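You operate a simulated robot arm through the tools that you are given. There is no shell and no other tool.

You are at the controls of a simulated two-armed robot. One attempt, no reset.

TASK
Push the half-on handlebar grip home and tighten its screw and end plug.
Fine: slacken the clamp screw first. Where these are worked on the way, their far stop is far enough and under half their travel is too little: clamp screw.

The check looks at the end state, three seconds after you hand in, the way a careful person would. Anything else that was tipped, shoved, dropped, spilled or broken makes it a failure.

THE ROBOT
Two 7-joint arms with two-finger parallel grippers on one trunk that stands fixed in place. Base frame: the origin is at the foot of the trunk, x ahead of it, y to its left, z up. Lengths are in mm, angles in rad, forces in N, time in s.
The left shoulder is at [50, 209, 1346], the right one opposite. With the tool pointing down near the work surface each hand reaches from about 260 to 920 mm from the base axis, measured 20 degrees to its own side. Payload 4.4 kg a hand.
The tool frame of a hand sits at the grasp point between the pads (the TCP): z along the fingers, y along the line on which they close. The tips reach 23 mm beyond it. Largest opening 94 mm; finger width 38, thickness 10; the body of the gripper, 54 by 96 mm, starts 39 mm behind the TCP.
Orientation is that of the tool frame in the base frame, as a unit quaternion [x, y, z, w]. With the fingers straight down and closing along the base's y, the tool's x points along the base's -x, its y along +y and its z along -z.

THE INTERFACE
- The arms move only by the tool jog_arm. It takes "left_moves", "right_moves" or both (then of equal length, played together; a hand with none holds still); each is a list of rows, each a list of 7 numbers: the shift along the base's x, y, z in units of 20 mm (1.0 is 20 mm), then the turn, a rotation vector about the base's x, y, z in units of 8 degrees (1.0 is 8 degrees), then the opening, from 0 (shut) to 1 (fully open). In form: [[x, y, z, rx, ry, rz, hand], ...]. A call has 1 to 20 rows; each row shifts and turns the commanded pose from where the row before left it. A call with a number of a shift or a turn outside -1 to 1 is refused whole. A row lasts 0.2 s, in which the tool goes at most 50 mm and 0.15 rad; a call with a longer step from one row to the next is refused whole, and so is a gripper value outside its range. Where a pose cannot be reached the arm comes as near as it can. A force on the tool above 50 N (or 10 N above the force at the start of the call, whichever is more), or a blocked arm, ends the call early, and 0.2 s more pass. The fingers move at their own pace (about 108 mm/s each) and stop on an object; they squeeze with about 42 N. The grip force told is the motor's: it shows also when the fingers shut on nothing. Time passes only in rows, and 0.2 s behind the last, so rows that do not move let the fingers close. It gives the time, the measured TCP pose, the force on the tool (base axes), the opening and the grip force at its end, in the units of the frame above (readings bear some noise), with the torque about the TCP (base axes, N m) and any sound that the robot's microphone picked up.
- Cameras (640 x 400 px; columns grow to the right, rows downward): "scene" is now at [147.2, 44.9, 1534.5]; the picture's right is [0.49, -0.87, 0.00], its down [-0.36, -0.20, -0.91] and it looks along [0.79, 0.45, -0.41] (base axes); focal length 234 px, centre (320, 200). "left" rides on the left gripper at [86, -16, -75] in its tool frame; the picture's right is [0.18, 0.98, 0.00], its down [-0.58, 0.11, -0.81] and it looks along [-0.79, 0.15, 0.59] (tool axes); focal length 243 px, centre (320, 200). "right" rides on the right gripper at [86, 16, -74] in its tool frame; the picture's right is [-0.18, 0.98, 0.00], its down [-0.58, -0.11, -0.81] and it looks along [-0.79, -0.15, 0.59] (tool axes); focal length 243 px, centre (320, 200). There is no depth. A picture from a camera that has moved, and an enlarged one, comes with that camera's place and axes in the base frame and with its lens.
- grab_frame(camera): a new picture of that camera. No time passes.
- slide_trunk(by): slides the trunk up (or, below 0, down) by that many mm; the arms and the scene camera ride with it, the base frame stays. It gives what a move gives, with no picture.
- aim_head(pan, tilt): turns the head with the scene camera to pan (to the left, within 1.396 rad either way) and tilt (down, from -0.506 to 1.204), counted from straight ahead of the robot. It gives what a move gives.
- close_up(camera, box): a new picture of the part [left, top, right, bottom] of that camera's present view, enlarged. No time passes.
- sign_off(): hands the job in; it is judged then, once.

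Places have to be worked out from the pictures, the camera data and where the tool is seen. Open the grippers and draw the arms clear of the work before you hand the job in, unless the task says otherwise.

The tools are called after "Emit:" by a JSON object that holds its "fn" and its "kwargs". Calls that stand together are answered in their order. jog_arm: Moves the arms, as the interface text tells. Its arguments: {"type":"object","properties":{"left_moves":{"type":"array"},"right_moves":{"type":"array"}},"required":[]} The other tools are called the same way: slide_trunk (by) slides the trunk up or down; aim_head (pan, tilt) turns the head that bears the scene camera; grab_frame (camera) takes a picture; close_up (camera, box) takes an enlarged picture of a part of a camera's view; sign_off () hands the job in.

At the start:

```text
time_s: 0.0
left_eef_pos: [359.5, 447.1, 1422.5]
left_ee_rot: [-0.001, 1.0, -0.001, 0.001]
left_contact_force: [-0.9, 0.0, 0.3]
left_torque: [0.04, 0.02, 0.0]
left_gripper_width: 94.1
left_gripper_force: 0.0
right_eef_pos: [510.6, 23.0, 1464.2]
right_ee_rot: [0.0, 1.0, 0.0, 0.0]
right_contact_force: [-0.3, 0.1, -0.1]
right_torque: [0.02, -0.01, -0.02]
right_gripper_width: 94.3
right_gripper_force: 0.0
trunk travel left (down, up): [-425.0, 138.0]
head pan, tilt: [0.513, 0.424]
```

scene: 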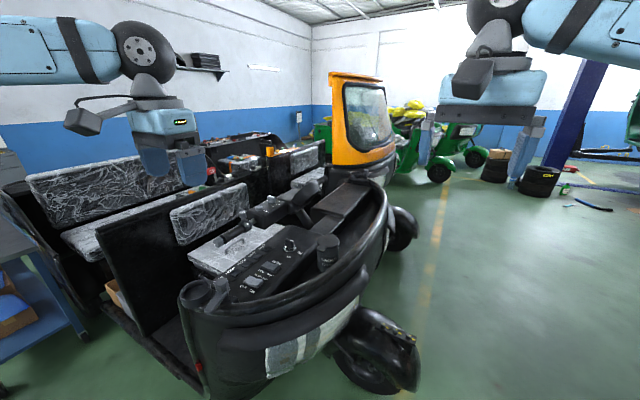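
right: 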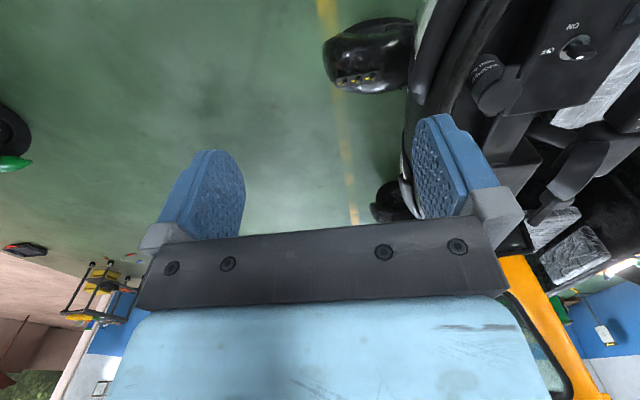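
left: 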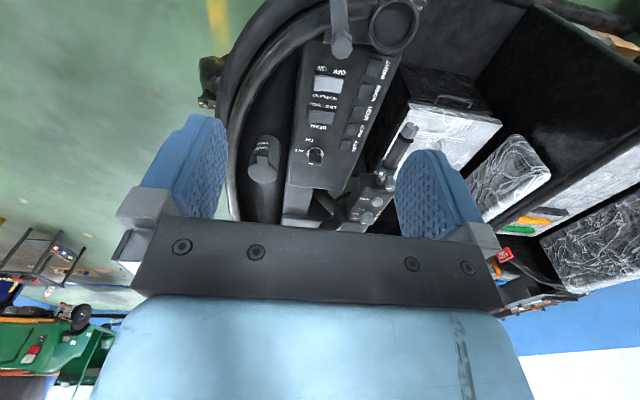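

I start by looking closer at the vehicle's dash and handlebar area in the scene and wrist cameras.

Emit:
{"fn": "close_up", "kwargs": {"camera": "scene", "box": [180, 160, 340, 320]}}

Emit:
{"fn": "close_up", "kwargs": {"camera": "scene", "box": [240, 160, 400, 260]}}

Emit:
{"fn": "close_up", "kwargs": {"camera": "left", "box": [220, 0, 460, 240]}}

Emit:
{"fn": "close_up", "kwargs": {"camera": "right", "box": [400, 0, 640, 240]}}

```text
2.50 times, centred on (260, 240) of scene
camera zoom: at [147.2, 44.9, 1534.5], right [0.49, -0.87, 0.0], down [-0.36, -0.2, -0.91], along [0.79, 0.45, -0.41], focal length 584 px, centre (470, 100)
```

zoom: 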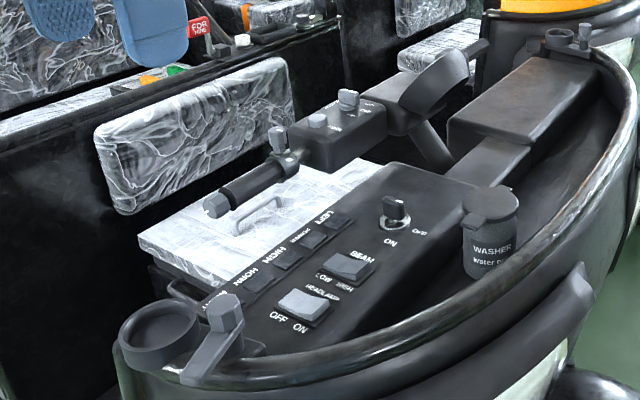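

```text
4.00 times, centred on (320, 210) of scene
camera zoom: at [147.2, 44.9, 1534.5], right [0.49, -0.87, 0.0], down [-0.36, -0.2, -0.91], along [0.79, 0.45, -0.41], focal length 934 px, centre (320, 160)
```

zoom: 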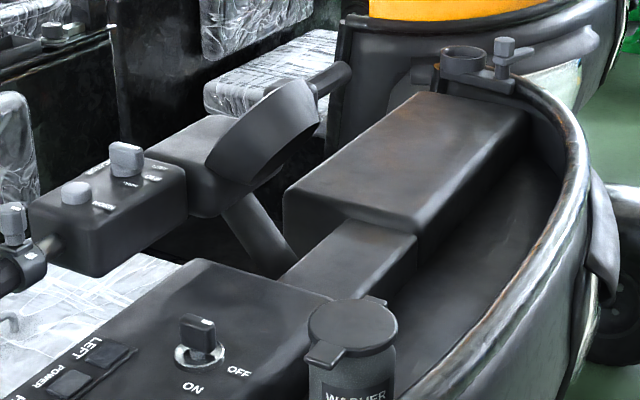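

```text
1.67 times, centred on (340, 120) of left
camera zoom: at [272.7, 429.5, 1496.7], right [-0.19, 0.98, 0.0], down [0.58, 0.11, 0.81], along [0.79, 0.15, -0.59], focal length 404 px, centre (287, 333)
```

zoom: 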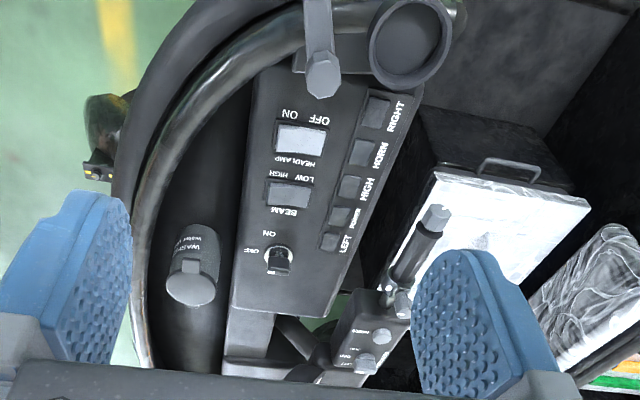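

```text
1.67 times, centred on (520, 120) of right
camera zoom: at [424.6, 40.7, 1538.2], right [0.18, 0.98, 0.0], down [0.58, -0.11, 0.81], along [0.79, -0.15, -0.59], focal length 404 px, centre (-13, 333)
```

zoom: 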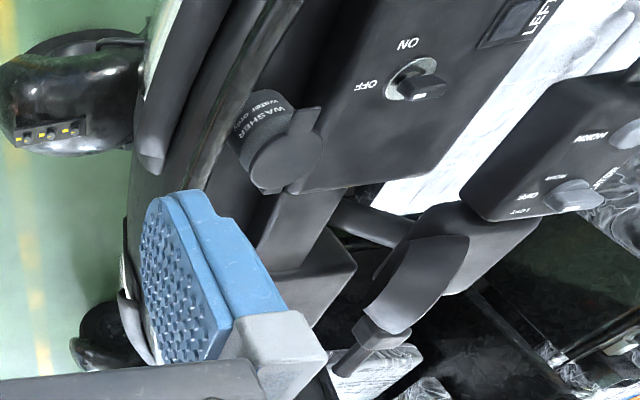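

I zoom hard on the grip, clamp and screw from both the scene and the left wrist camera.

Emit:
{"fn": "close_up", "kwargs": {"camera": "scene", "box": [225, 185, 289, 225]}}

Emit:
{"fn": "close_up", "kwargs": {"camera": "left", "box": [340, 110, 436, 240]}}

Emit:
{"fn": "close_up", "kwargs": {"camera": "scene", "box": [225, 170, 320, 230]}}

Emit:
{"fn": "close_up", "kwargs": {"camera": "scene", "box": [170, 260, 260, 320]}}

```text
10.00 times, centred on (257, 205) of scene
camera zoom: at [147.2, 44.9, 1534.5], right [0.49, -0.87, 0.0], down [-0.36, -0.2, -0.91], along [0.79, 0.45, -0.41], focal length 2335 px, centre (950, 150)
```

zoom: 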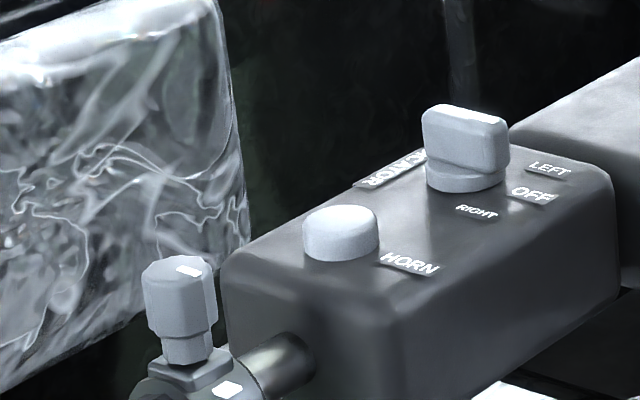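

```text
3.08 times, centred on (388, 175) of left
camera zoom: at [272.7, 429.5, 1496.7], right [-0.19, 0.98, 0.0], down [0.58, 0.11, 0.81], along [0.79, 0.15, -0.59], focal length 746 px, centre (111, 277)
```

zoom: 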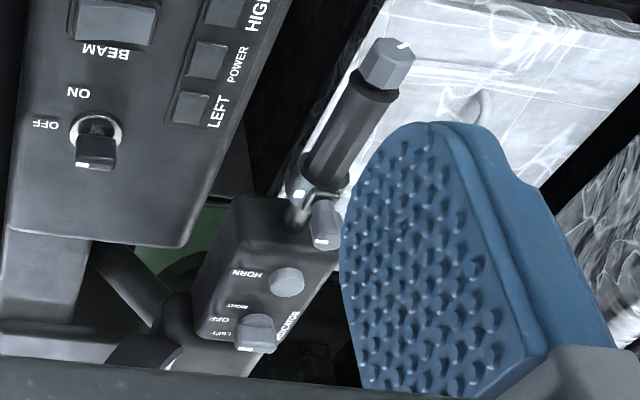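

```text
6.67 times, centred on (272, 200) of scene
camera zoom: at [147.2, 44.9, 1534.5], right [0.49, -0.87, 0.0], down [-0.36, -0.2, -0.91], along [0.79, 0.45, -0.41], focal length 1557 px, centre (637, 200)
```

zoom: 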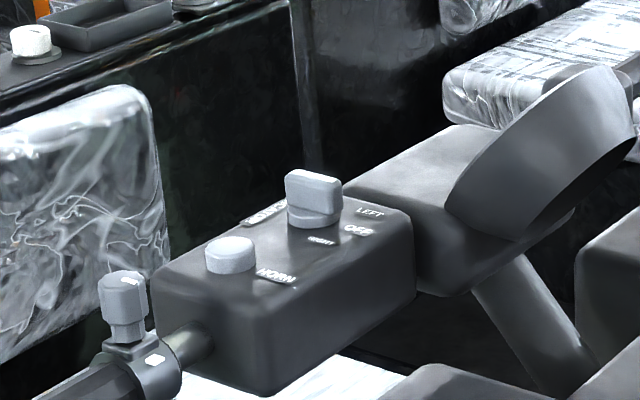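

```text
6.67 times, centred on (215, 290) of scene
camera zoom: at [147.2, 44.9, 1534.5], right [0.49, -0.87, 0.0], down [-0.36, -0.2, -0.91], along [0.79, 0.45, -0.41], focal length 1557 px, centre (1020, -400)
```

zoom: 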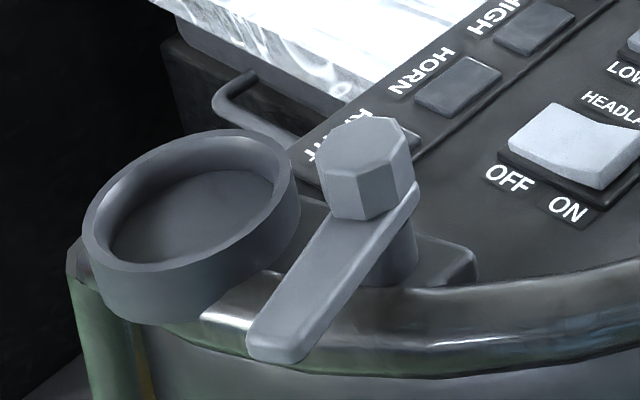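

From triangulating the scene and left views, the clamp screw sits near [678, 673, 1122] and the end plug near [559, 677, 1074], with the bar running roughly along x. I take tighter close-ups of the grip itself to see marks and gaps.

Emit:
{"fn": "close_up", "kwargs": {"camera": "scene", "box": [225, 205, 273, 235]}}

Emit:
{"fn": "close_up", "kwargs": {"camera": "left", "box": [370, 115, 418, 195]}}

Emit:
{"fn": "close_up", "kwargs": {"camera": "right", "box": [540, 120, 640, 240]}}

```text
13.33 times, centred on (249, 220) of scene
camera zoom: at [147.2, 44.9, 1534.5], right [0.49, -0.87, 0.0], down [-0.36, -0.2, -0.91], along [0.79, 0.45, -0.41], focal length 3114 px, centre (1267, -67)
```

zoom: 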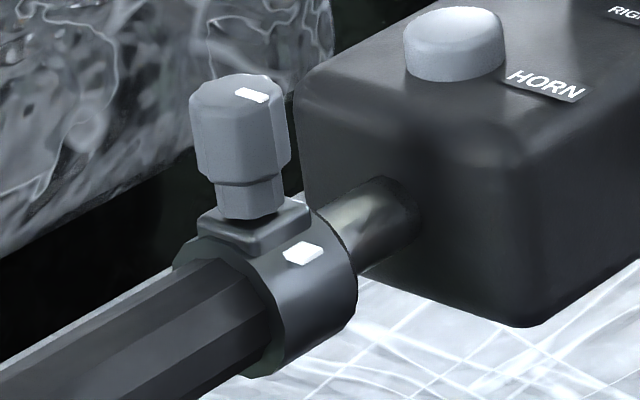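

```text
5.00 times, centred on (394, 155) of left
camera zoom: at [272.7, 429.5, 1496.7], right [-0.19, 0.98, 0.0], down [0.58, 0.11, 0.81], along [0.79, 0.15, -0.59], focal length 1213 px, centre (-50, 425)
```

zoom: 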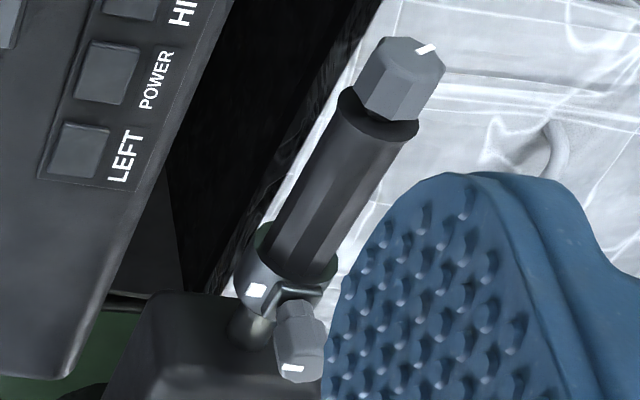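

```text
3.33 times, centred on (590, 180) of right
camera zoom: at [424.6, 40.7, 1538.2], right [0.18, 0.98, 0.0], down [0.58, -0.11, 0.81], along [0.79, -0.15, -0.59], focal length 809 px, centre (-580, 267)
```

zoom: 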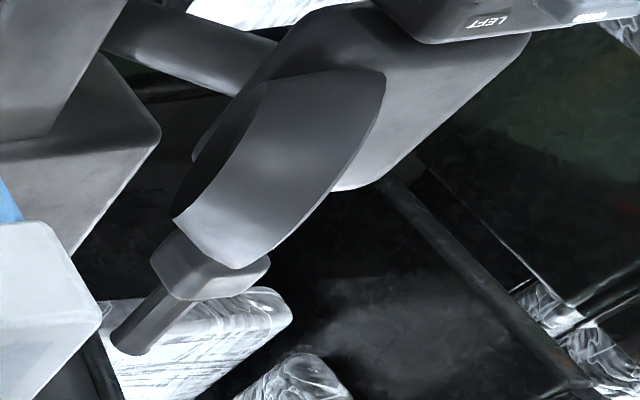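

The clamp screw is an eight-sided knob on a collar, with a stretch of bare bar still showing between collar and switch box; plug and knob each carry a white index mark. I bring the left hand over the area (staying about 140 mm above the knob) for a better look.

Emit:
{"fn": "jog_arm", "kwargs": {"left_moves": [[1, 0.8, -0.6, 0, 0, 0, 1], [1, 0.8, -0.6, 0, 0, 0, 1], [1, 0.8, -0.6, 0, 0, 0, 1], [1, 0.8, -0.6, 0, 0, 0, 1], [1, 0.8, -0.6, 0, 0, 0, 1], [1, 0.8, -0.6, 0, 0, 0, 1], [1, 0.8, -0.6, 0, 0, 0, 1], [1, 0.8, -0.6, 0, 0, 0, 1], [1, 0.8, -0.6, 0, 0, 0, 1], [1, 0.8, -0.6, 0, 0, 0, 1], [0.5, 0.8, -0.6, 0, 0, 0, 1], [0, 0.8, -0.6, 0, 0, 0, 1]]}}

Emit:
{"fn": "grab_frame", "kwargs": {"camera": "left"}}

Emit:
{"fn": "grab_frame", "kwargs": {"camera": "scene"}}

```text
time_s: 2.6
left_eef_pos: [568.3, 639.0, 1276.8]
left_ee_rot: [-0.001, 1.0, -0.002, 0.001]
left_contact_force: [-0.1, -1.0, -0.3]
left_torque: [0.01, 0.0, -0.03]
left_gripper_width: 93.9
left_gripper_force: 0.0
right_eef_pos: [509.7, 25.2, 1463.5]
right_ee_rot: [0.001, 1.0, 0.001, 0.0]
right_contact_force: [1.0, 0.0, -0.2]
right_torque: [0.01, 0.0, 0.04]
right_gripper_width: 93.9
right_gripper_force: 0.0
trunk travel left (down, up): [-425.0, 138.0]
head pan, tilt: [0.513, 0.424]
```

```text
taken
camera left: at [482.6, 623.2, 1351.9], right [-0.18, 0.98, 0.0], down [0.58, 0.11, 0.81], along [0.79, 0.15, -0.59], focal length 243 px, centre (320, 200)
```

left: 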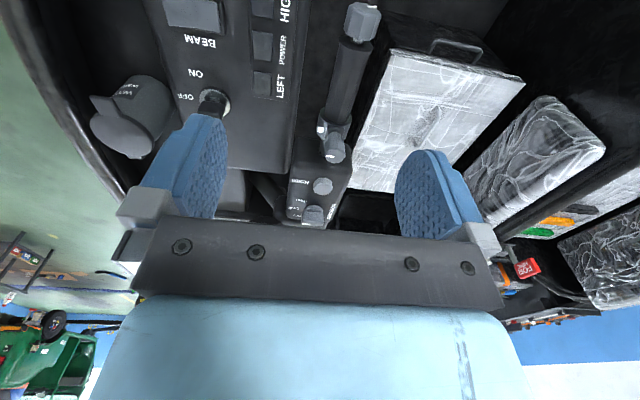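

```text
taken
camera scene: at [147.2, 45.9, 1534.4], right [0.49, -0.87, 0.0], down [-0.36, -0.2, -0.91], along [0.79, 0.45, -0.41], focal length 234 px, centre (320, 200)
```

scene: 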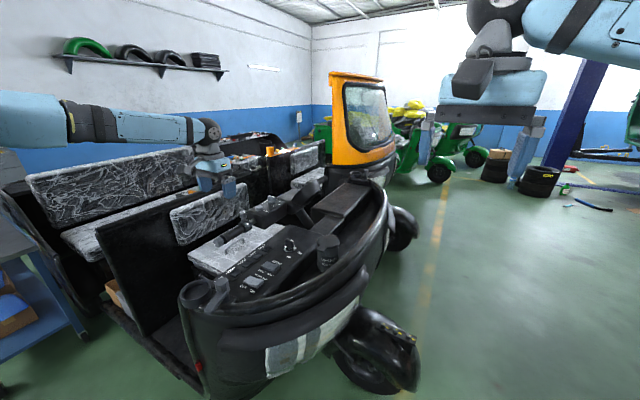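

Emit:
{"fn": "close_up", "kwargs": {"camera": "left", "box": [280, 90, 400, 165]}}

Emit:
{"fn": "close_up", "kwargs": {"camera": "left", "box": [300, 0, 396, 140]}}

Emit:
{"fn": "close_up", "kwargs": {"camera": "left", "box": [260, 110, 420, 230]}}

```text
5.33 times, centred on (340, 128) of left
camera zoom: at [482.6, 623.2, 1351.9], right [-0.18, 0.98, 0.0], down [0.58, 0.11, 0.81], along [0.79, 0.15, -0.59], focal length 1294 px, centre (213, 587)
```

zoom: 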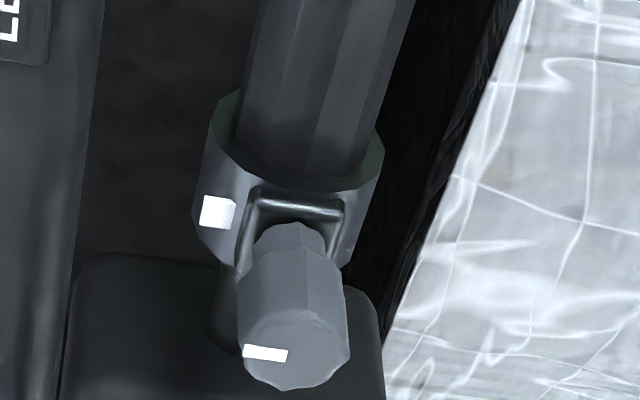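

```text
2.86 times, centred on (348, 70) of left
camera zoom: at [482.6, 623.2, 1351.9], right [-0.18, 0.98, 0.0], down [0.58, 0.11, 0.81], along [0.79, 0.15, -0.59], focal length 693 px, centre (240, 571)
```

zoom: 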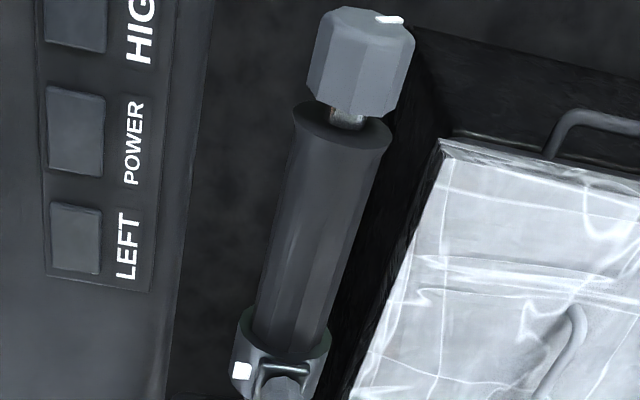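

```text
3.33 times, centred on (340, 170) of left
camera zoom: at [482.6, 623.2, 1351.9], right [-0.18, 0.98, 0.0], down [0.58, 0.11, 0.81], along [0.79, 0.15, -0.59], focal length 809 px, centre (253, 300)
```

zoom: 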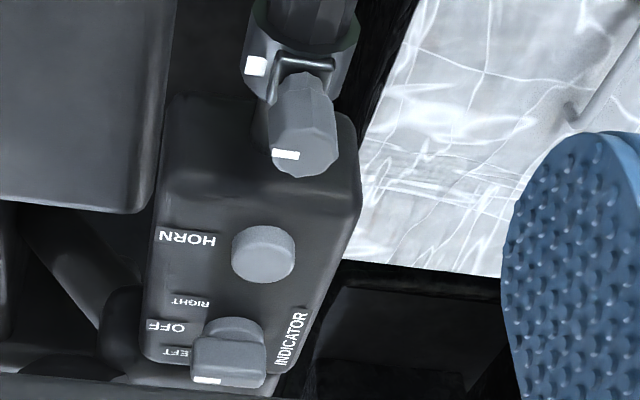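

The plug shows a gap to the grip's outer end with its shaft visible, so it is unscrewed; knob top centre is around [684, 680, 1134]. I zoom the scene camera onto the plug end and the whole grip to fix the bar's axis.

Emit:
{"fn": "close_up", "kwargs": {"camera": "scene", "box": [220, 200, 268, 250]}}

Emit:
{"fn": "close_up", "kwargs": {"camera": "scene", "box": [216, 170, 280, 230]}}

```text
8.00 times, centred on (244, 225) of scene
camera zoom: at [147.2, 45.9, 1534.4], right [0.49, -0.87, 0.0], down [-0.36, -0.2, -0.91], along [0.79, 0.45, -0.41], focal length 1868 px, centre (928, 0)
```

zoom: 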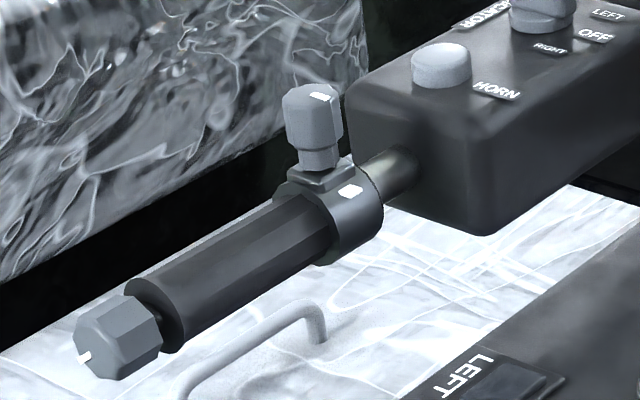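

```text
6.67 times, centred on (248, 200) of scene
camera zoom: at [147.2, 45.9, 1534.4], right [0.49, -0.87, 0.0], down [-0.36, -0.2, -0.91], along [0.79, 0.45, -0.41], focal length 1557 px, centre (800, 200)
```

zoom: 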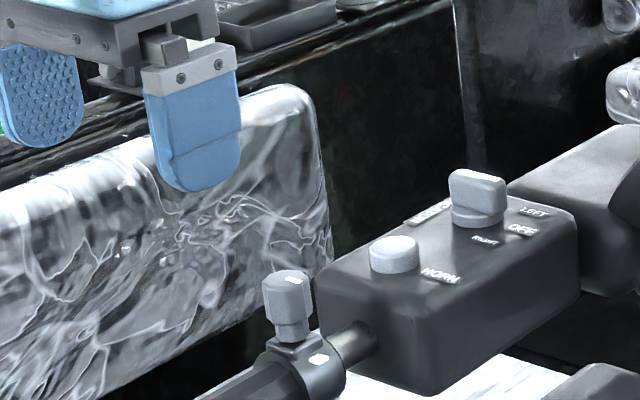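

The bar works out horizontal along x at y≈680, z≈1073: grip outer end x≈583, plug outer face x≈553, collar/screw x≈684, switch-box face x≈732 with its top at z≈1100. I move the left hand to 65 mm above the knob with fingers straight down, then check.

Emit:
{"fn": "jog_arm", "kwargs": {"left_moves": [[0.96, 0.34, -0.6, 0, 0, 0, 1], [0.96, 0.34, -0.6, 0, 0, 0, 1], [0.96, 0.34, -0.6, 0, 0, 0, 1], [0.96, 0.34, -0.6, 0, 0, 0, 1], [0.96, 0.34, -0.6, 0, 0, 0, 1], [0.96, 0.34, -0.6, 0, 0, 0, 1], [0, 0, 0, 0, 0, 0, 1]]}}

Emit:
{"fn": "grab_frame", "kwargs": {"camera": "left"}}

Emit:
{"fn": "close_up", "kwargs": {"camera": "scene", "box": [216, 160, 296, 230]}}

```text
time_s: 4.2
left_eef_pos: [684.8, 678.9, 1206.9]
left_ee_rot: [-0.001, 1.0, 0.0, 0.001]
left_contact_force: [-0.5, 0.2, 0.4]
left_torque: [0.01, -0.03, -0.01]
left_gripper_width: 93.9
left_gripper_force: 0.0
right_eef_pos: [509.9, 23.7, 1463.6]
right_ee_rot: [0.0, 1.0, 0.0, 0.001]
right_contact_force: [-0.6, -1.0, -0.5]
right_torque: [-0.01, -0.02, 0.04]
right_gripper_width: 94.1
right_gripper_force: 0.0
trunk travel left (down, up): [-425.0, 138.0]
head pan, tilt: [0.513, 0.424]
```

```text
taken
camera left: at [598.2, 661.2, 1281.2], right [-0.19, 0.98, 0.0], down [0.58, 0.11, 0.81], along [0.79, 0.15, -0.59], focal length 243 px, centre (320, 200)
```

left: 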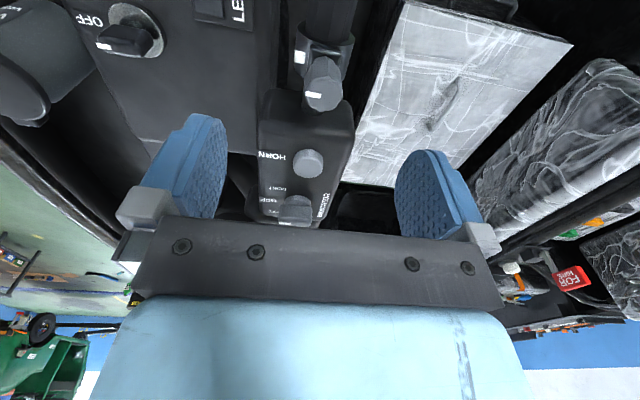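

```text
5.71 times, centred on (256, 195) of scene
camera zoom: at [146.3, 44.9, 1534.6], right [0.49, -0.87, 0.0], down [-0.36, -0.2, -0.91], along [0.79, 0.45, -0.41], focal length 1334 px, centre (686, 229)
```

zoom: 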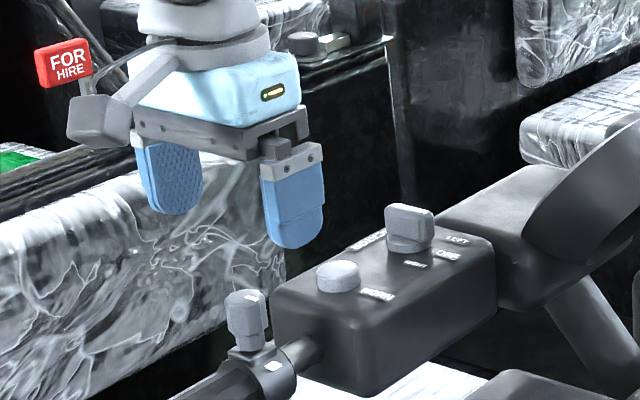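

The knob lies right beneath the hand (back-projected top ≈ [683, 678.5]). I zoom in to check the flats before descending.

Emit:
{"fn": "close_up", "kwargs": {"camera": "left", "box": [280, 30, 370, 120]}}

Emit:
{"fn": "jog_arm", "kwargs": {"left_moves": [[0, 0, -0.9, 0, 0, 0, 1], [0, 0, -0.9, 0, 0, 0, 1], [0, 0, -0.9, 0, 0, 0, 1], [0, 0, -0.95, 0, 0, 0, 1], [0, 0, 0, 0, 0, 0, 1]]}}

Emit:
{"fn": "grab_frame", "kwargs": {"camera": "left"}}

Emit:
{"fn": "close_up", "kwargs": {"camera": "scene", "box": [216, 170, 280, 230]}}

```text
4.44 times, centred on (325, 75) of left
camera zoom: at [598.2, 661.2, 1281.2], right [-0.19, 0.98, 0.0], down [0.58, 0.11, 0.81], along [0.79, 0.15, -0.59], focal length 1078 px, centre (298, 756)
```

zoom: 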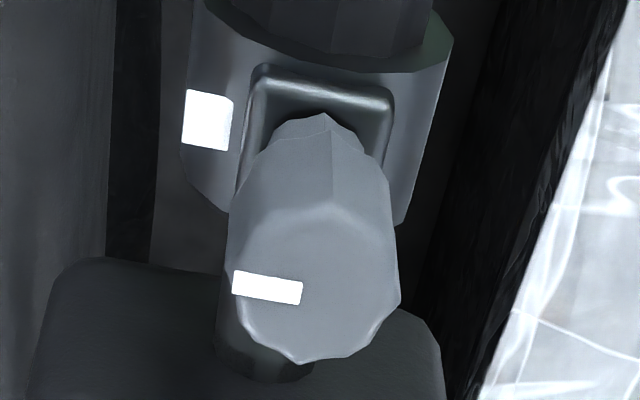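

```text
time_s: 5.4
left_eef_pos: [683.3, 679.9, 1132.1]
left_ee_rot: [0.0, 1.0, 0.0, 0.001]
left_contact_force: [-0.8, -0.1, 0.8]
left_torque: [0.01, 0.0, 0.03]
left_gripper_width: 93.6
left_gripper_force: 0.1
right_eef_pos: [509.6, 24.1, 1463.9]
right_ee_rot: [-0.001, 1.0, 0.0, 0.0]
right_contact_force: [-0.2, 0.6, 0.4]
right_torque: [-0.01, -0.03, -0.01]
right_gripper_width: 94.0
right_gripper_force: 0.1
trunk travel left (down, up): [-425.0, 138.0]
head pan, tilt: [0.513, 0.424]
```

```text
taken
camera left: at [597.0, 662.5, 1207.5], right [-0.19, 0.98, 0.0], down [0.58, 0.11, 0.81], along [0.79, 0.15, -0.59], focal length 243 px, centre (320, 200)
```

left: 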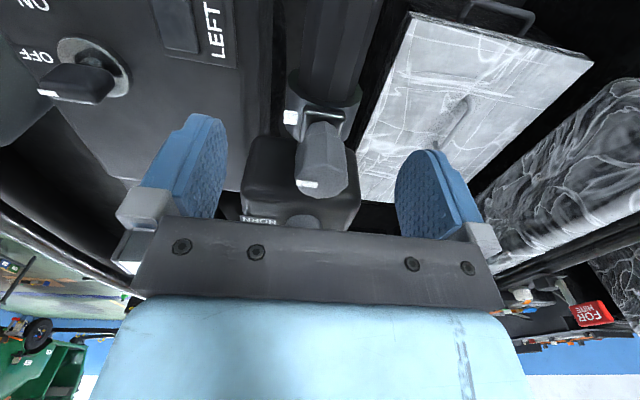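

```text
6.67 times, centred on (248, 200) of scene
camera zoom: at [146.6, 45.0, 1534.5], right [0.49, -0.87, 0.0], down [-0.36, -0.2, -0.91], along [0.79, 0.45, -0.41], focal length 1557 px, centre (800, 200)
```

zoom: 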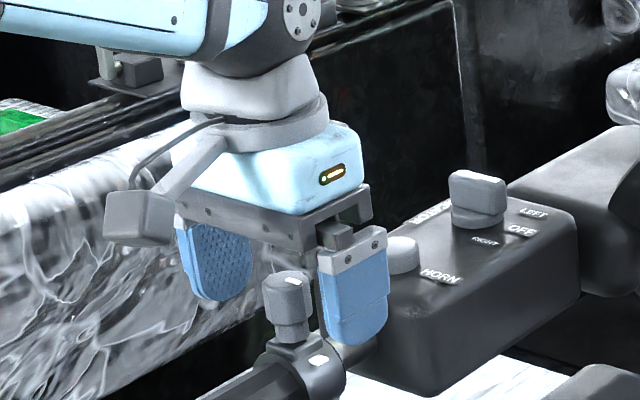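

The fingers straddle the knob with tips at z≈1109, clear of the collar and box top. I close on the knob, hold, and read the width and force.

Emit:
{"fn": "jog_arm", "kwargs": {"left_moves": [[0, 0, 0, 0, 0, 0, 0.5], [0, 0, 0, 0, 0, 0, 0.2], [0, 0, 0, 0, 0, 0, 0], [0, 0, 0, 0, 0, 0, 0], [0, 0, 0, 0, 0, 0, 0]]}}

Emit:
{"fn": "close_up", "kwargs": {"camera": "left", "box": [240, 80, 400, 230]}}

Emit:
{"fn": "close_up", "kwargs": {"camera": "scene", "box": [232, 190, 272, 225]}}

```text
time_s: 6.6
left_eef_pos: [683.3, 680.5, 1131.9]
left_ee_rot: [-0.001, 1.0, 0.001, 0.002]
left_contact_force: [0.2, 7.1, 2.2]
left_torque: [0.64, -0.03, 0.0]
left_gripper_width: 25.2
left_gripper_force: 44.9
right_eef_pos: [510.7, 24.8, 1464.8]
right_ee_rot: [0.0, 1.0, 0.0, 0.0]
right_contact_force: [0.2, 0.0, -0.9]
right_torque: [0.0, -0.01, 0.01]
right_gripper_width: 93.9
right_gripper_force: 0.1
trunk travel left (down, up): [-425.0, 138.0]
head pan, tilt: [0.513, 0.424]
```

```text
2.67 times, centred on (320, 155) of left
camera zoom: at [597.2, 663.2, 1207.2], right [-0.19, 0.98, 0.0], down [0.58, 0.11, 0.81], along [0.79, 0.15, -0.59], focal length 647 px, centre (320, 320)
```

zoom: 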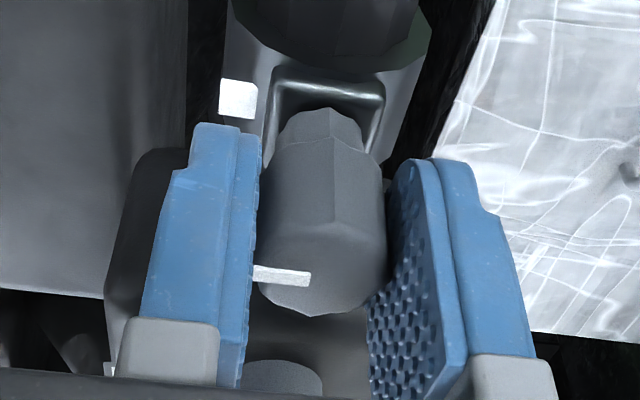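

```text
11.43 times, centred on (252, 208) of scene
camera zoom: at [147.0, 45.8, 1534.5], right [0.49, -0.87, 0.0], down [-0.36, -0.2, -0.91], along [0.79, 0.45, -0.41], focal length 2669 px, centre (1097, 114)
```

zoom: 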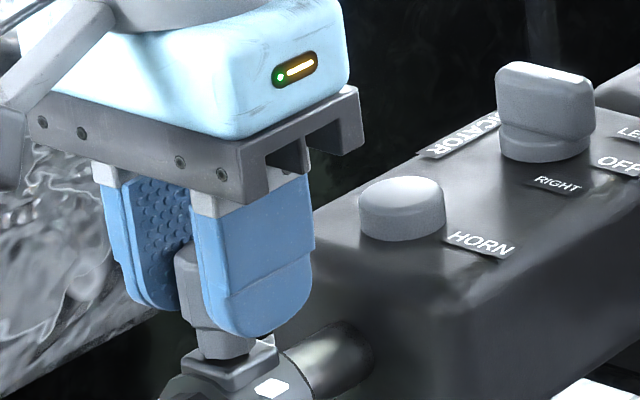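

The knob is held at 25 mm width (knob pushes the tool +y with 7 N, so its axis lies about 1 mm further +y). I nudge 1 mm in +y and start loosening counter-clockwise (+z) by 40°.

Emit:
{"fn": "jog_arm", "kwargs": {"left_moves": [[0, 0.05, 0, 0, 0, 0, 0], [0, 0, 0, 0, 0, 1, 0], [0, 0, 0, 0, 0, 1, 0], [0, 0, 0, 0, 0, 1, 0], [0, 0, 0, 0, 0, 1, 0], [0, 0, 0, 0, 0, 1, 0], [0, 0, 0, 0, 0, 0, 0]]}}

Emit:
{"fn": "close_up", "kwargs": {"camera": "left", "box": [240, 80, 400, 230]}}

Emit:
{"fn": "close_up", "kwargs": {"camera": "scene", "box": [232, 190, 272, 225]}}

```text
time_s: 8.2
left_eef_pos: [684.7, 679.5, 1133.1]
left_ee_rot: [-0.344, 0.939, 0.001, 0.001]
left_contact_force: [-1.4, 4.8, 0.2]
left_torque: [0.29, 0.65, 0.01]
left_gripper_width: 25.5
left_gripper_force: 45.1
right_eef_pos: [509.9, 24.2, 1463.5]
right_ee_rot: [-0.001, 1.0, 0.0, -0.001]
right_contact_force: [-0.2, -0.6, -0.5]
right_torque: [0.0, -0.01, 0.0]
right_gripper_width: 93.9
right_gripper_force: 0.1
trunk travel left (down, up): [-425.0, 138.0]
head pan, tilt: [0.513, 0.424]
```

```text
2.67 times, centred on (320, 155) of left
camera zoom: at [629.3, 611.8, 1207.3], right [-0.78, 0.63, 0.0], down [0.37, 0.46, 0.81], along [0.51, 0.62, -0.59], focal length 647 px, centre (320, 320)
```

zoom: 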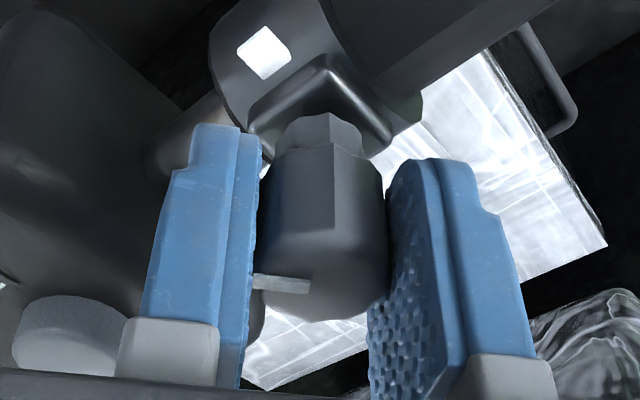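

```text
11.43 times, centred on (252, 208) of scene
camera zoom: at [147.2, 45.7, 1534.5], right [0.49, -0.87, 0.0], down [-0.36, -0.2, -0.91], along [0.79, 0.45, -0.41], focal length 2669 px, centre (1097, 114)
```

zoom: 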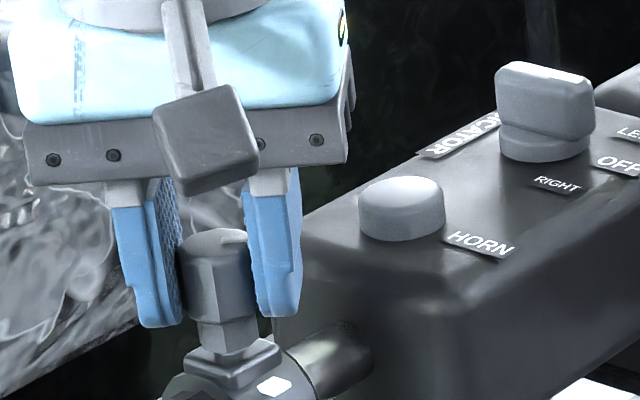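

The knob turned with the fingers 40° with no torque about z, so it is rotating freely. I keep loosening another 80°.

Emit:
{"fn": "jog_arm", "kwargs": {"left_moves": [[0, 0, 0, 0, 0, 1, 0], [0, 0, 0, 0, 0, 1, 0], [0, 0, 0, 0, 0, 1, 0], [0, 0, 0, 0, 0, 1, 0], [0, 0, 0, 0, 0, 1, 0], [0, 0, 0, 0, 0, 1, 0], [0, 0, 0, 0, 0, 1, 0], [0, 0, 0, 0, 0, 1, 0], [0, 0, 0, 0, 0, 1, 0], [0, 0, 0, 0, 0, 1, 0], [0, 0, 0, 0, 0, 0, 0]]}}

Emit:
{"fn": "close_up", "kwargs": {"camera": "left", "box": [240, 80, 400, 230]}}

Emit:
{"fn": "close_up", "kwargs": {"camera": "scene", "box": [222, 170, 282, 225]}}

```text
time_s: 10.6
left_eef_pos: [685.5, 680.8, 1133.4]
left_ee_rot: [0.867, -0.499, 0.0, -0.001]
left_contact_force: [0.3, 1.3, -2.8]
left_torque: [0.21, -0.53, -0.24]
left_gripper_width: 25.4
left_gripper_force: 45.3
right_eef_pos: [510.0, 25.9, 1464.0]
right_ee_rot: [0.0, 1.0, 0.0, 0.0]
right_contact_force: [0.0, -0.1, -0.4]
right_torque: [0.0, -0.02, 0.02]
right_gripper_width: 93.8
right_gripper_force: 0.1
trunk travel left (down, up): [-425.0, 138.0]
head pan, tilt: [0.513, 0.424]
```

```text
2.67 times, centred on (320, 155) of left
camera zoom: at [742.0, 613.3, 1207.3], right [-0.76, -0.65, 0.0], down [-0.39, 0.45, 0.81], along [-0.53, 0.61, -0.59], focal length 647 px, centre (320, 320)
```

zoom: 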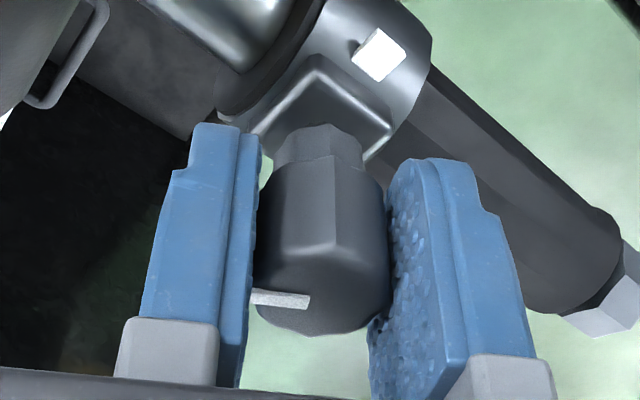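

```text
7.27 times, centred on (252, 198) of scene
camera zoom: at [147.4, 45.4, 1534.4], right [0.49, -0.87, 0.0], down [-0.36, -0.2, -0.91], along [0.79, 0.45, -0.41], focal length 1698 px, centre (814, 218)
```

zoom: 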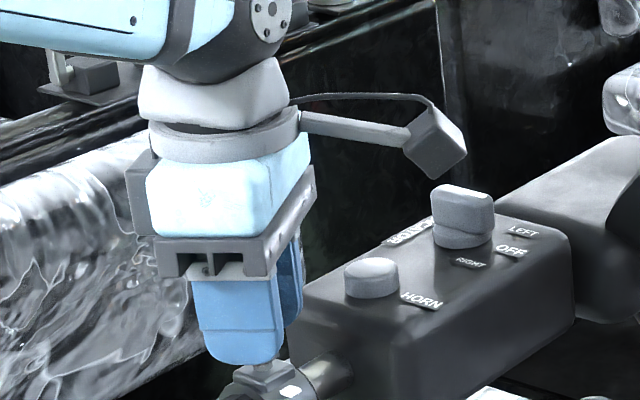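

120° done; the knob is rising slowly as it backs out, still with little torque. I continue loosening another 56°, following the rise slightly.

Emit:
{"fn": "jog_arm", "kwargs": {"left_moves": [[0, 0, 0.03, 0, 0, 1, 0], [0, 0, 0.03, 0, 0, 1, 0], [0, 0, 0.03, 0, 0, 1, 0], [0, 0, 0.03, 0, 0, 1, 0], [0, 0, 0.03, 0, 0, 1, 0], [0, 0, 0.03, 0, 0, 1, 0], [0, 0, 0.03, 0, 0, 1, 0], [0, 0, 0, 0, 0, 0, 0]]}}

Emit:
{"fn": "close_up", "kwargs": {"camera": "left", "box": [240, 80, 400, 230]}}

Emit:
{"fn": "close_up", "kwargs": {"camera": "scene", "box": [222, 170, 282, 225]}}

```text
time_s: 12.4
left_eef_pos: [685.8, 681.1, 1135.3]
left_ee_rot: [0.999, -0.033, -0.002, -0.001]
left_contact_force: [-2.1, -5.6, -12.8]
left_torque: [0.43, 0.05, -0.28]
left_gripper_width: 25.3
left_gripper_force: 45.3
right_eef_pos: [512.3, 25.1, 1463.0]
right_ee_rot: [0.0, 1.0, 0.0, -0.001]
right_contact_force: [-0.1, 0.0, 0.3]
right_torque: [-0.02, 0.0, -0.01]
right_gripper_width: 93.7
right_gripper_force: 0.1
trunk travel left (down, up): [-425.0, 138.0]
head pan, tilt: [0.513, 0.424]
```

```text
2.67 times, centred on (320, 155) of left
camera zoom: at [773.7, 690.2, 1210.6], right [0.12, -0.99, 0.0], down [-0.58, -0.07, 0.81], along [-0.8, -0.1, -0.59], focal length 647 px, centre (320, 320)
```

zoom: 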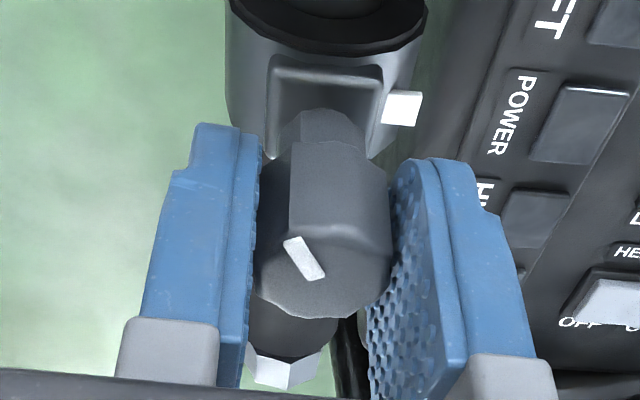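

```text
7.27 times, centred on (252, 198) of scene
camera zoom: at [148.7, 45.4, 1534.2], right [0.49, -0.87, 0.0], down [-0.36, -0.2, -0.91], along [0.79, 0.45, -0.41], focal length 1698 px, centre (814, 218)
```

zoom: 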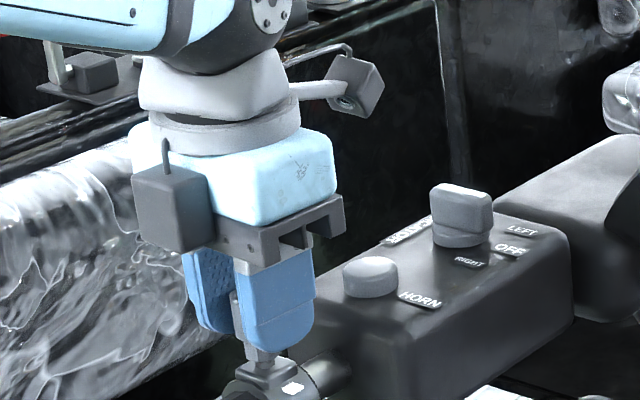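

The mark has now slipped relative to the fingers: the knob stopped at roughly 125–130° of loosening (pull of -12.8 N in z too), so the far stop is reached. I open the fingers, lift clear and look at the knob.

Emit:
{"fn": "jog_arm", "kwargs": {"left_moves": [[0, 0, -0.1, 0, 0, 0, 0], [0, 0, 0, 0, 0, 0, 0.7], [0, 0, 0, 0, 0, 0, 0.7], [0, 0, 0, 0, 0, 0, 0.7], [0, 0, 1, 0, 0, 0, 0.7], [0, 0, 1, 0, 0, 0, 0.7], [0, 0, 1, 0, 0, 0, 0.7], [0, 0, 1, 0, 0, 0, 0.7], [0, 0, 0, 0, 0, 0, 0.7]]}}

Emit:
{"fn": "grab_frame", "kwargs": {"camera": "left"}}

Emit:
{"fn": "close_up", "kwargs": {"camera": "scene", "box": [222, 190, 282, 240]}}

```text
time_s: 14.4
left_eef_pos: [683.6, 679.2, 1213.6]
left_ee_rot: [0.999, -0.034, -0.001, 0.0]
left_contact_force: [0.2, -0.2, -0.6]
left_torque: [-0.04, 0.0, -0.02]
left_gripper_width: 65.7
left_gripper_force: 0.3
right_eef_pos: [511.3, 23.7, 1464.7]
right_ee_rot: [0.0, 1.0, 0.0, 0.0]
right_contact_force: [0.1, 0.5, -0.1]
right_torque: [0.0, 0.0, 0.02]
right_gripper_width: 93.9
right_gripper_force: 0.2
trunk travel left (down, up): [-425.0, 138.0]
head pan, tilt: [0.513, 0.424]
```

```text
taken
camera left: at [771.9, 689.4, 1288.7], right [0.12, -0.99, 0.0], down [-0.59, -0.07, 0.81], along [-0.8, -0.09, -0.59], focal length 243 px, centre (320, 200)
```

left: 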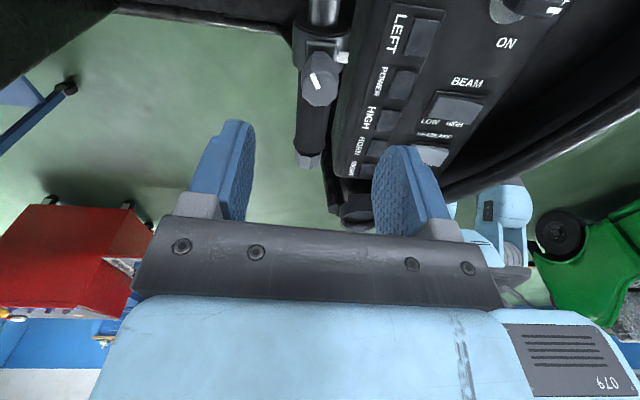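

```text
8.00 times, centred on (252, 215) of scene
camera zoom: at [147.5, 45.2, 1534.4], right [0.49, -0.87, 0.0], down [-0.36, -0.2, -0.91], along [0.79, 0.45, -0.41], focal length 1868 px, centre (864, 80)
```

zoom: 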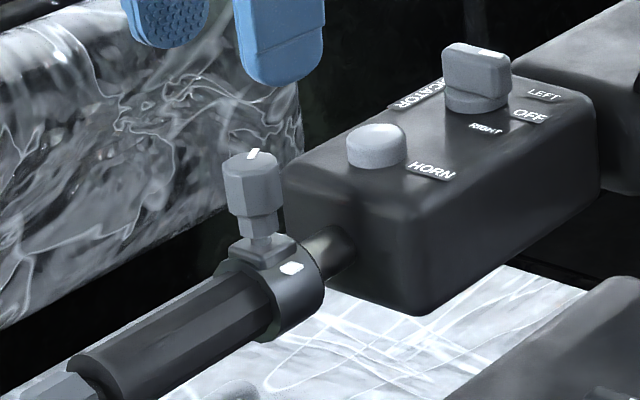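

The knob now stands visibly higher with its thread showing. I zoom in to read the loosened mark's angle.

Emit:
{"fn": "close_up", "kwargs": {"camera": "left", "box": [270, 10, 370, 110]}}

Emit:
{"fn": "close_up", "kwargs": {"camera": "left", "box": [270, 60, 370, 200]}}

```text
4.00 times, centred on (320, 60) of left
camera zoom: at [771.9, 689.4, 1288.7], right [0.12, -0.99, 0.0], down [-0.59, -0.07, 0.81], along [-0.8, -0.09, -0.59], focal length 970 px, centre (320, 760)
```

zoom: 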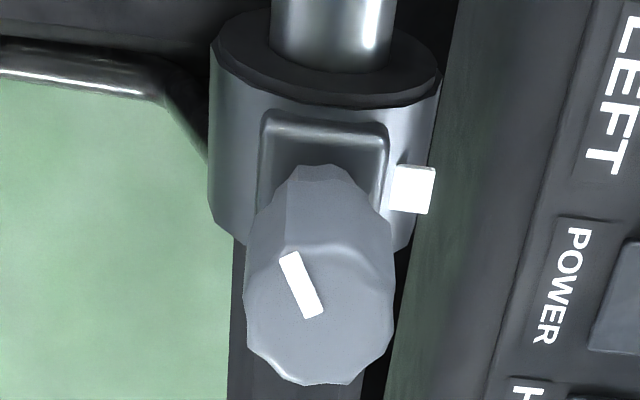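

```text
2.86 times, centred on (320, 130) of left
camera zoom: at [771.9, 689.4, 1288.7], right [0.12, -0.99, 0.0], down [-0.59, -0.07, 0.81], along [-0.8, -0.09, -0.59], focal length 693 px, centre (320, 400)
```

zoom: 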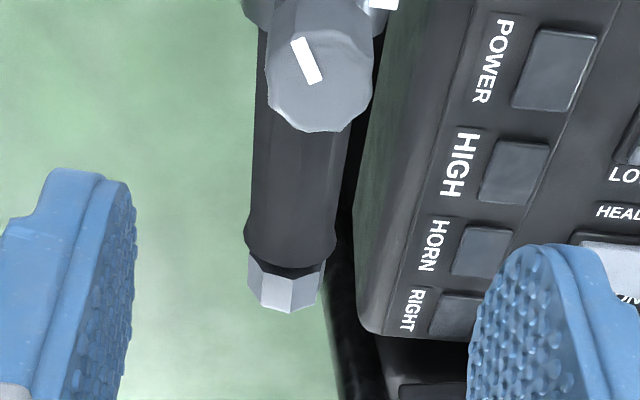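

The mark now points about 30° off +x, i.e. ~120° from its start – the screw is fully slack. Next I turn the hand square, tilt it 30° so the fingers lean towards +x, and move back over the grip body (TCP x≈630), still high.

Emit:
{"fn": "jog_arm", "kwargs": {"left_moves": [[-0.5, 0, 0, 0, 0, 0.49, 0.7], [-0.55, 0.01, 0, 0, -0.94, 0, 0.7], [-0.55, 0.01, 0, 0, -0.94, 0, 0.7], [-0.55, 0.01, 0, 0, -0.94, 0, 0.7], [-0.53, 0.01, 0, 0, -0.93, 0, 0.7], [0, 0, -0.6, 0, 0, 0, 0.7], [0, 0, -0.9, 0, 0, 0, 0.7], [0, 0, -0.9, 0, 0, 0, 0.7], [0, 0, 0, 0, 0, 0, 0.7]]}}

Emit:
{"fn": "grab_frame", "kwargs": {"camera": "left"}}

Emit:
{"fn": "close_up", "kwargs": {"camera": "scene", "box": [200, 150, 300, 240]}}

```text
time_s: 16.4
left_eef_pos: [630.2, 680.2, 1166.8]
left_ee_rot: [0.966, 0.0, 0.258, -0.001]
left_contact_force: [0.0, 0.1, 0.6]
left_torque: [0.03, -0.04, -0.01]
left_gripper_width: 65.7
left_gripper_force: 0.0
right_eef_pos: [510.4, 23.6, 1464.0]
right_ee_rot: [-0.001, 1.0, 0.001, 0.0]
right_contact_force: [-0.5, 0.3, 0.6]
right_torque: [-0.01, 0.01, 0.02]
right_gripper_width: 94.0
right_gripper_force: 0.1
trunk travel left (down, up): [-425.0, 138.0]
head pan, tilt: [0.513, 0.424]
```

```text
taken
camera left: at [669.0, 696.0, 1274.6], right [0.16, -0.98, 0.09], down [-0.91, -0.11, 0.41], along [-0.39, -0.15, -0.91], focal length 243 px, centre (320, 200)
```

left: 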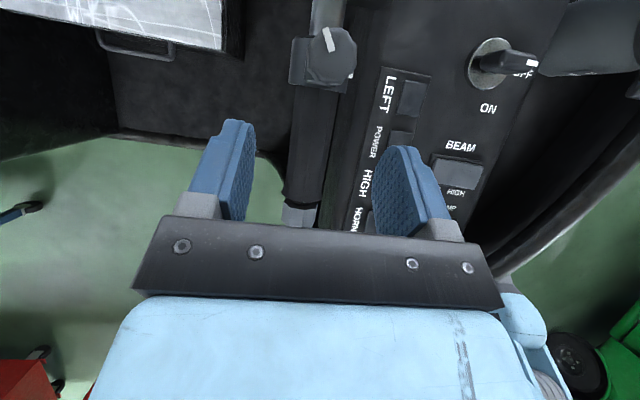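

```text
4.44 times, centred on (250, 195) of scene
camera zoom: at [147.3, 44.6, 1534.5], right [0.49, -0.87, 0.0], down [-0.36, -0.2, -0.91], along [0.79, 0.45, -0.41], focal length 1038 px, centre (631, 222)
```

zoom: 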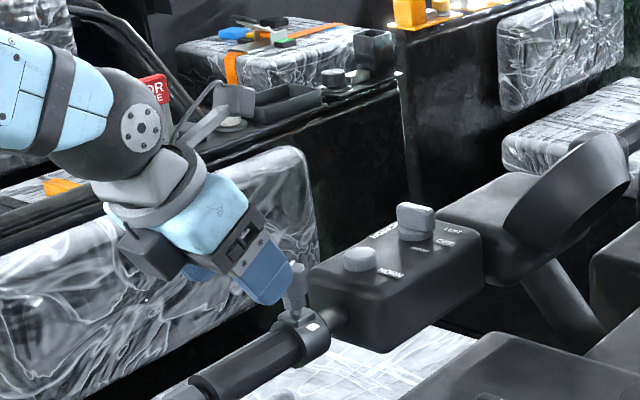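

The tilt is right, but I see a second dark box on the rear (−tool-x) side of the gripper that could come near the plug when lowered. I zoom in to measure it.

Emit:
{"fn": "close_up", "kwargs": {"camera": "scene", "box": [210, 180, 274, 245]}}

Emit:
{"fn": "close_up", "kwargs": {"camera": "right", "box": [500, 0, 640, 200]}}

```text
6.15 times, centred on (242, 212) of scene
camera zoom: at [147.3, 44.6, 1534.5], right [0.49, -0.87, 0.0], down [-0.36, -0.2, -0.91], along [0.79, 0.45, -0.41], focal length 1437 px, centre (800, 123)
```

zoom: 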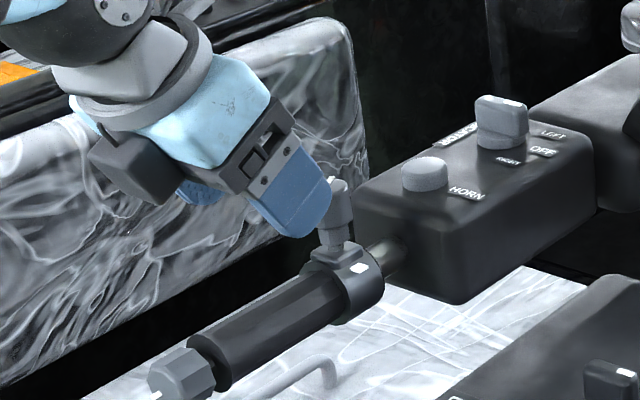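

```text
2.00 times, centred on (570, 100) of right
camera zoom: at [424.6, 40.4, 1538.2], right [0.18, 0.98, 0.0], down [0.58, -0.11, 0.81], along [0.79, -0.15, -0.59], focal length 485 px, centre (-180, 400)
```

zoom: 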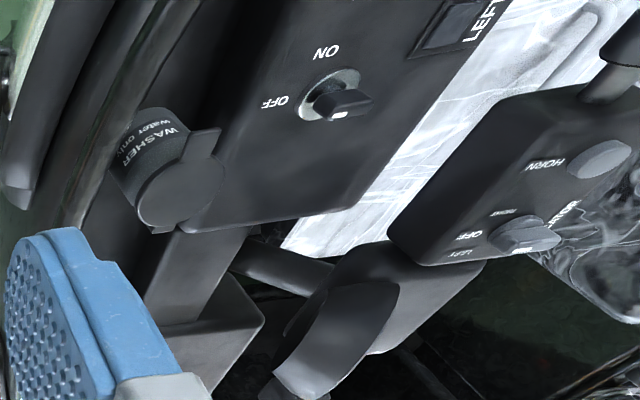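

The rear box reaches about 52 mm to tool −x, so a 30° tilt would hit the plug; 15° leaves ~9 mm to the plug and ~10 mm to the knob. I reduce the tilt to 15° and lower to TCP z≈1096 first, then check.

Emit:
{"fn": "jog_arm", "kwargs": {"left_moves": [[0, 0, 0, 0, 0.94, 0, 0.7], [0.1, 0.0, 0, 0, 0.93, 0, 0.7], [0, 0, -0.9, 0, 0, 0, 0.7], [0, 0, -0.9, 0, 0, 0, 0.7], [0, 0, -0.9, 0, 0, 0, 0.7], [0, 0, -0.8, 0, 0, 0, 0.7], [0, 0, 0, 0, 0, 0, 0.7]]}}

Emit:
{"fn": "grab_frame", "kwargs": {"camera": "left"}}

Emit:
{"fn": "close_up", "kwargs": {"camera": "scene", "box": [210, 180, 274, 245]}}

```text
time_s: 18.0
left_eef_pos: [631.3, 680.2, 1097.5]
left_ee_rot: [0.991, 0.0, 0.131, 0.0]
left_contact_force: [0.3, -0.5, -0.3]
left_torque: [-0.03, 0.04, -0.01]
left_gripper_width: 65.5
left_gripper_force: 0.0
right_eef_pos: [509.8, 23.8, 1463.1]
right_ee_rot: [0.0, 1.0, 0.001, 0.0]
right_contact_force: [0.4, -0.2, -0.2]
right_torque: [-0.01, -0.02, 0.0]
right_gripper_width: 94.3
right_gripper_force: 0.1
trunk travel left (down, up): [-425.0, 138.0]
head pan, tilt: [0.513, 0.424]
```

```text
taken
camera left: at [696.2, 696.1, 1192.9], right [0.18, -0.98, 0.05], down [-0.77, -0.11, 0.63], along [-0.61, -0.15, -0.78], focal length 243 px, centre (320, 200)
```

left: 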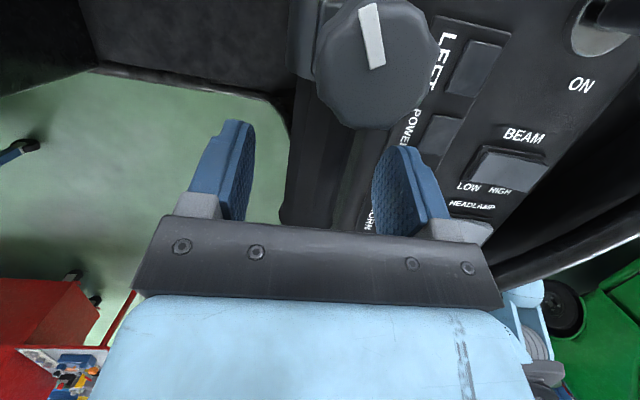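

```text
6.15 times, centred on (242, 212) of scene
camera zoom: at [147.1, 44.4, 1534.5], right [0.49, -0.87, 0.0], down [-0.36, -0.2, -0.91], along [0.79, 0.45, -0.41], focal length 1437 px, centre (800, 123)
```

zoom: 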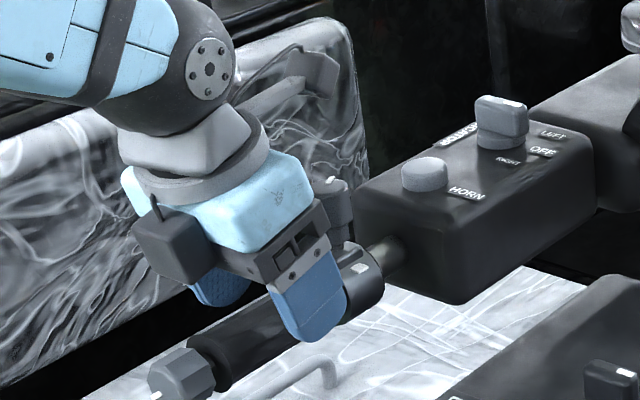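

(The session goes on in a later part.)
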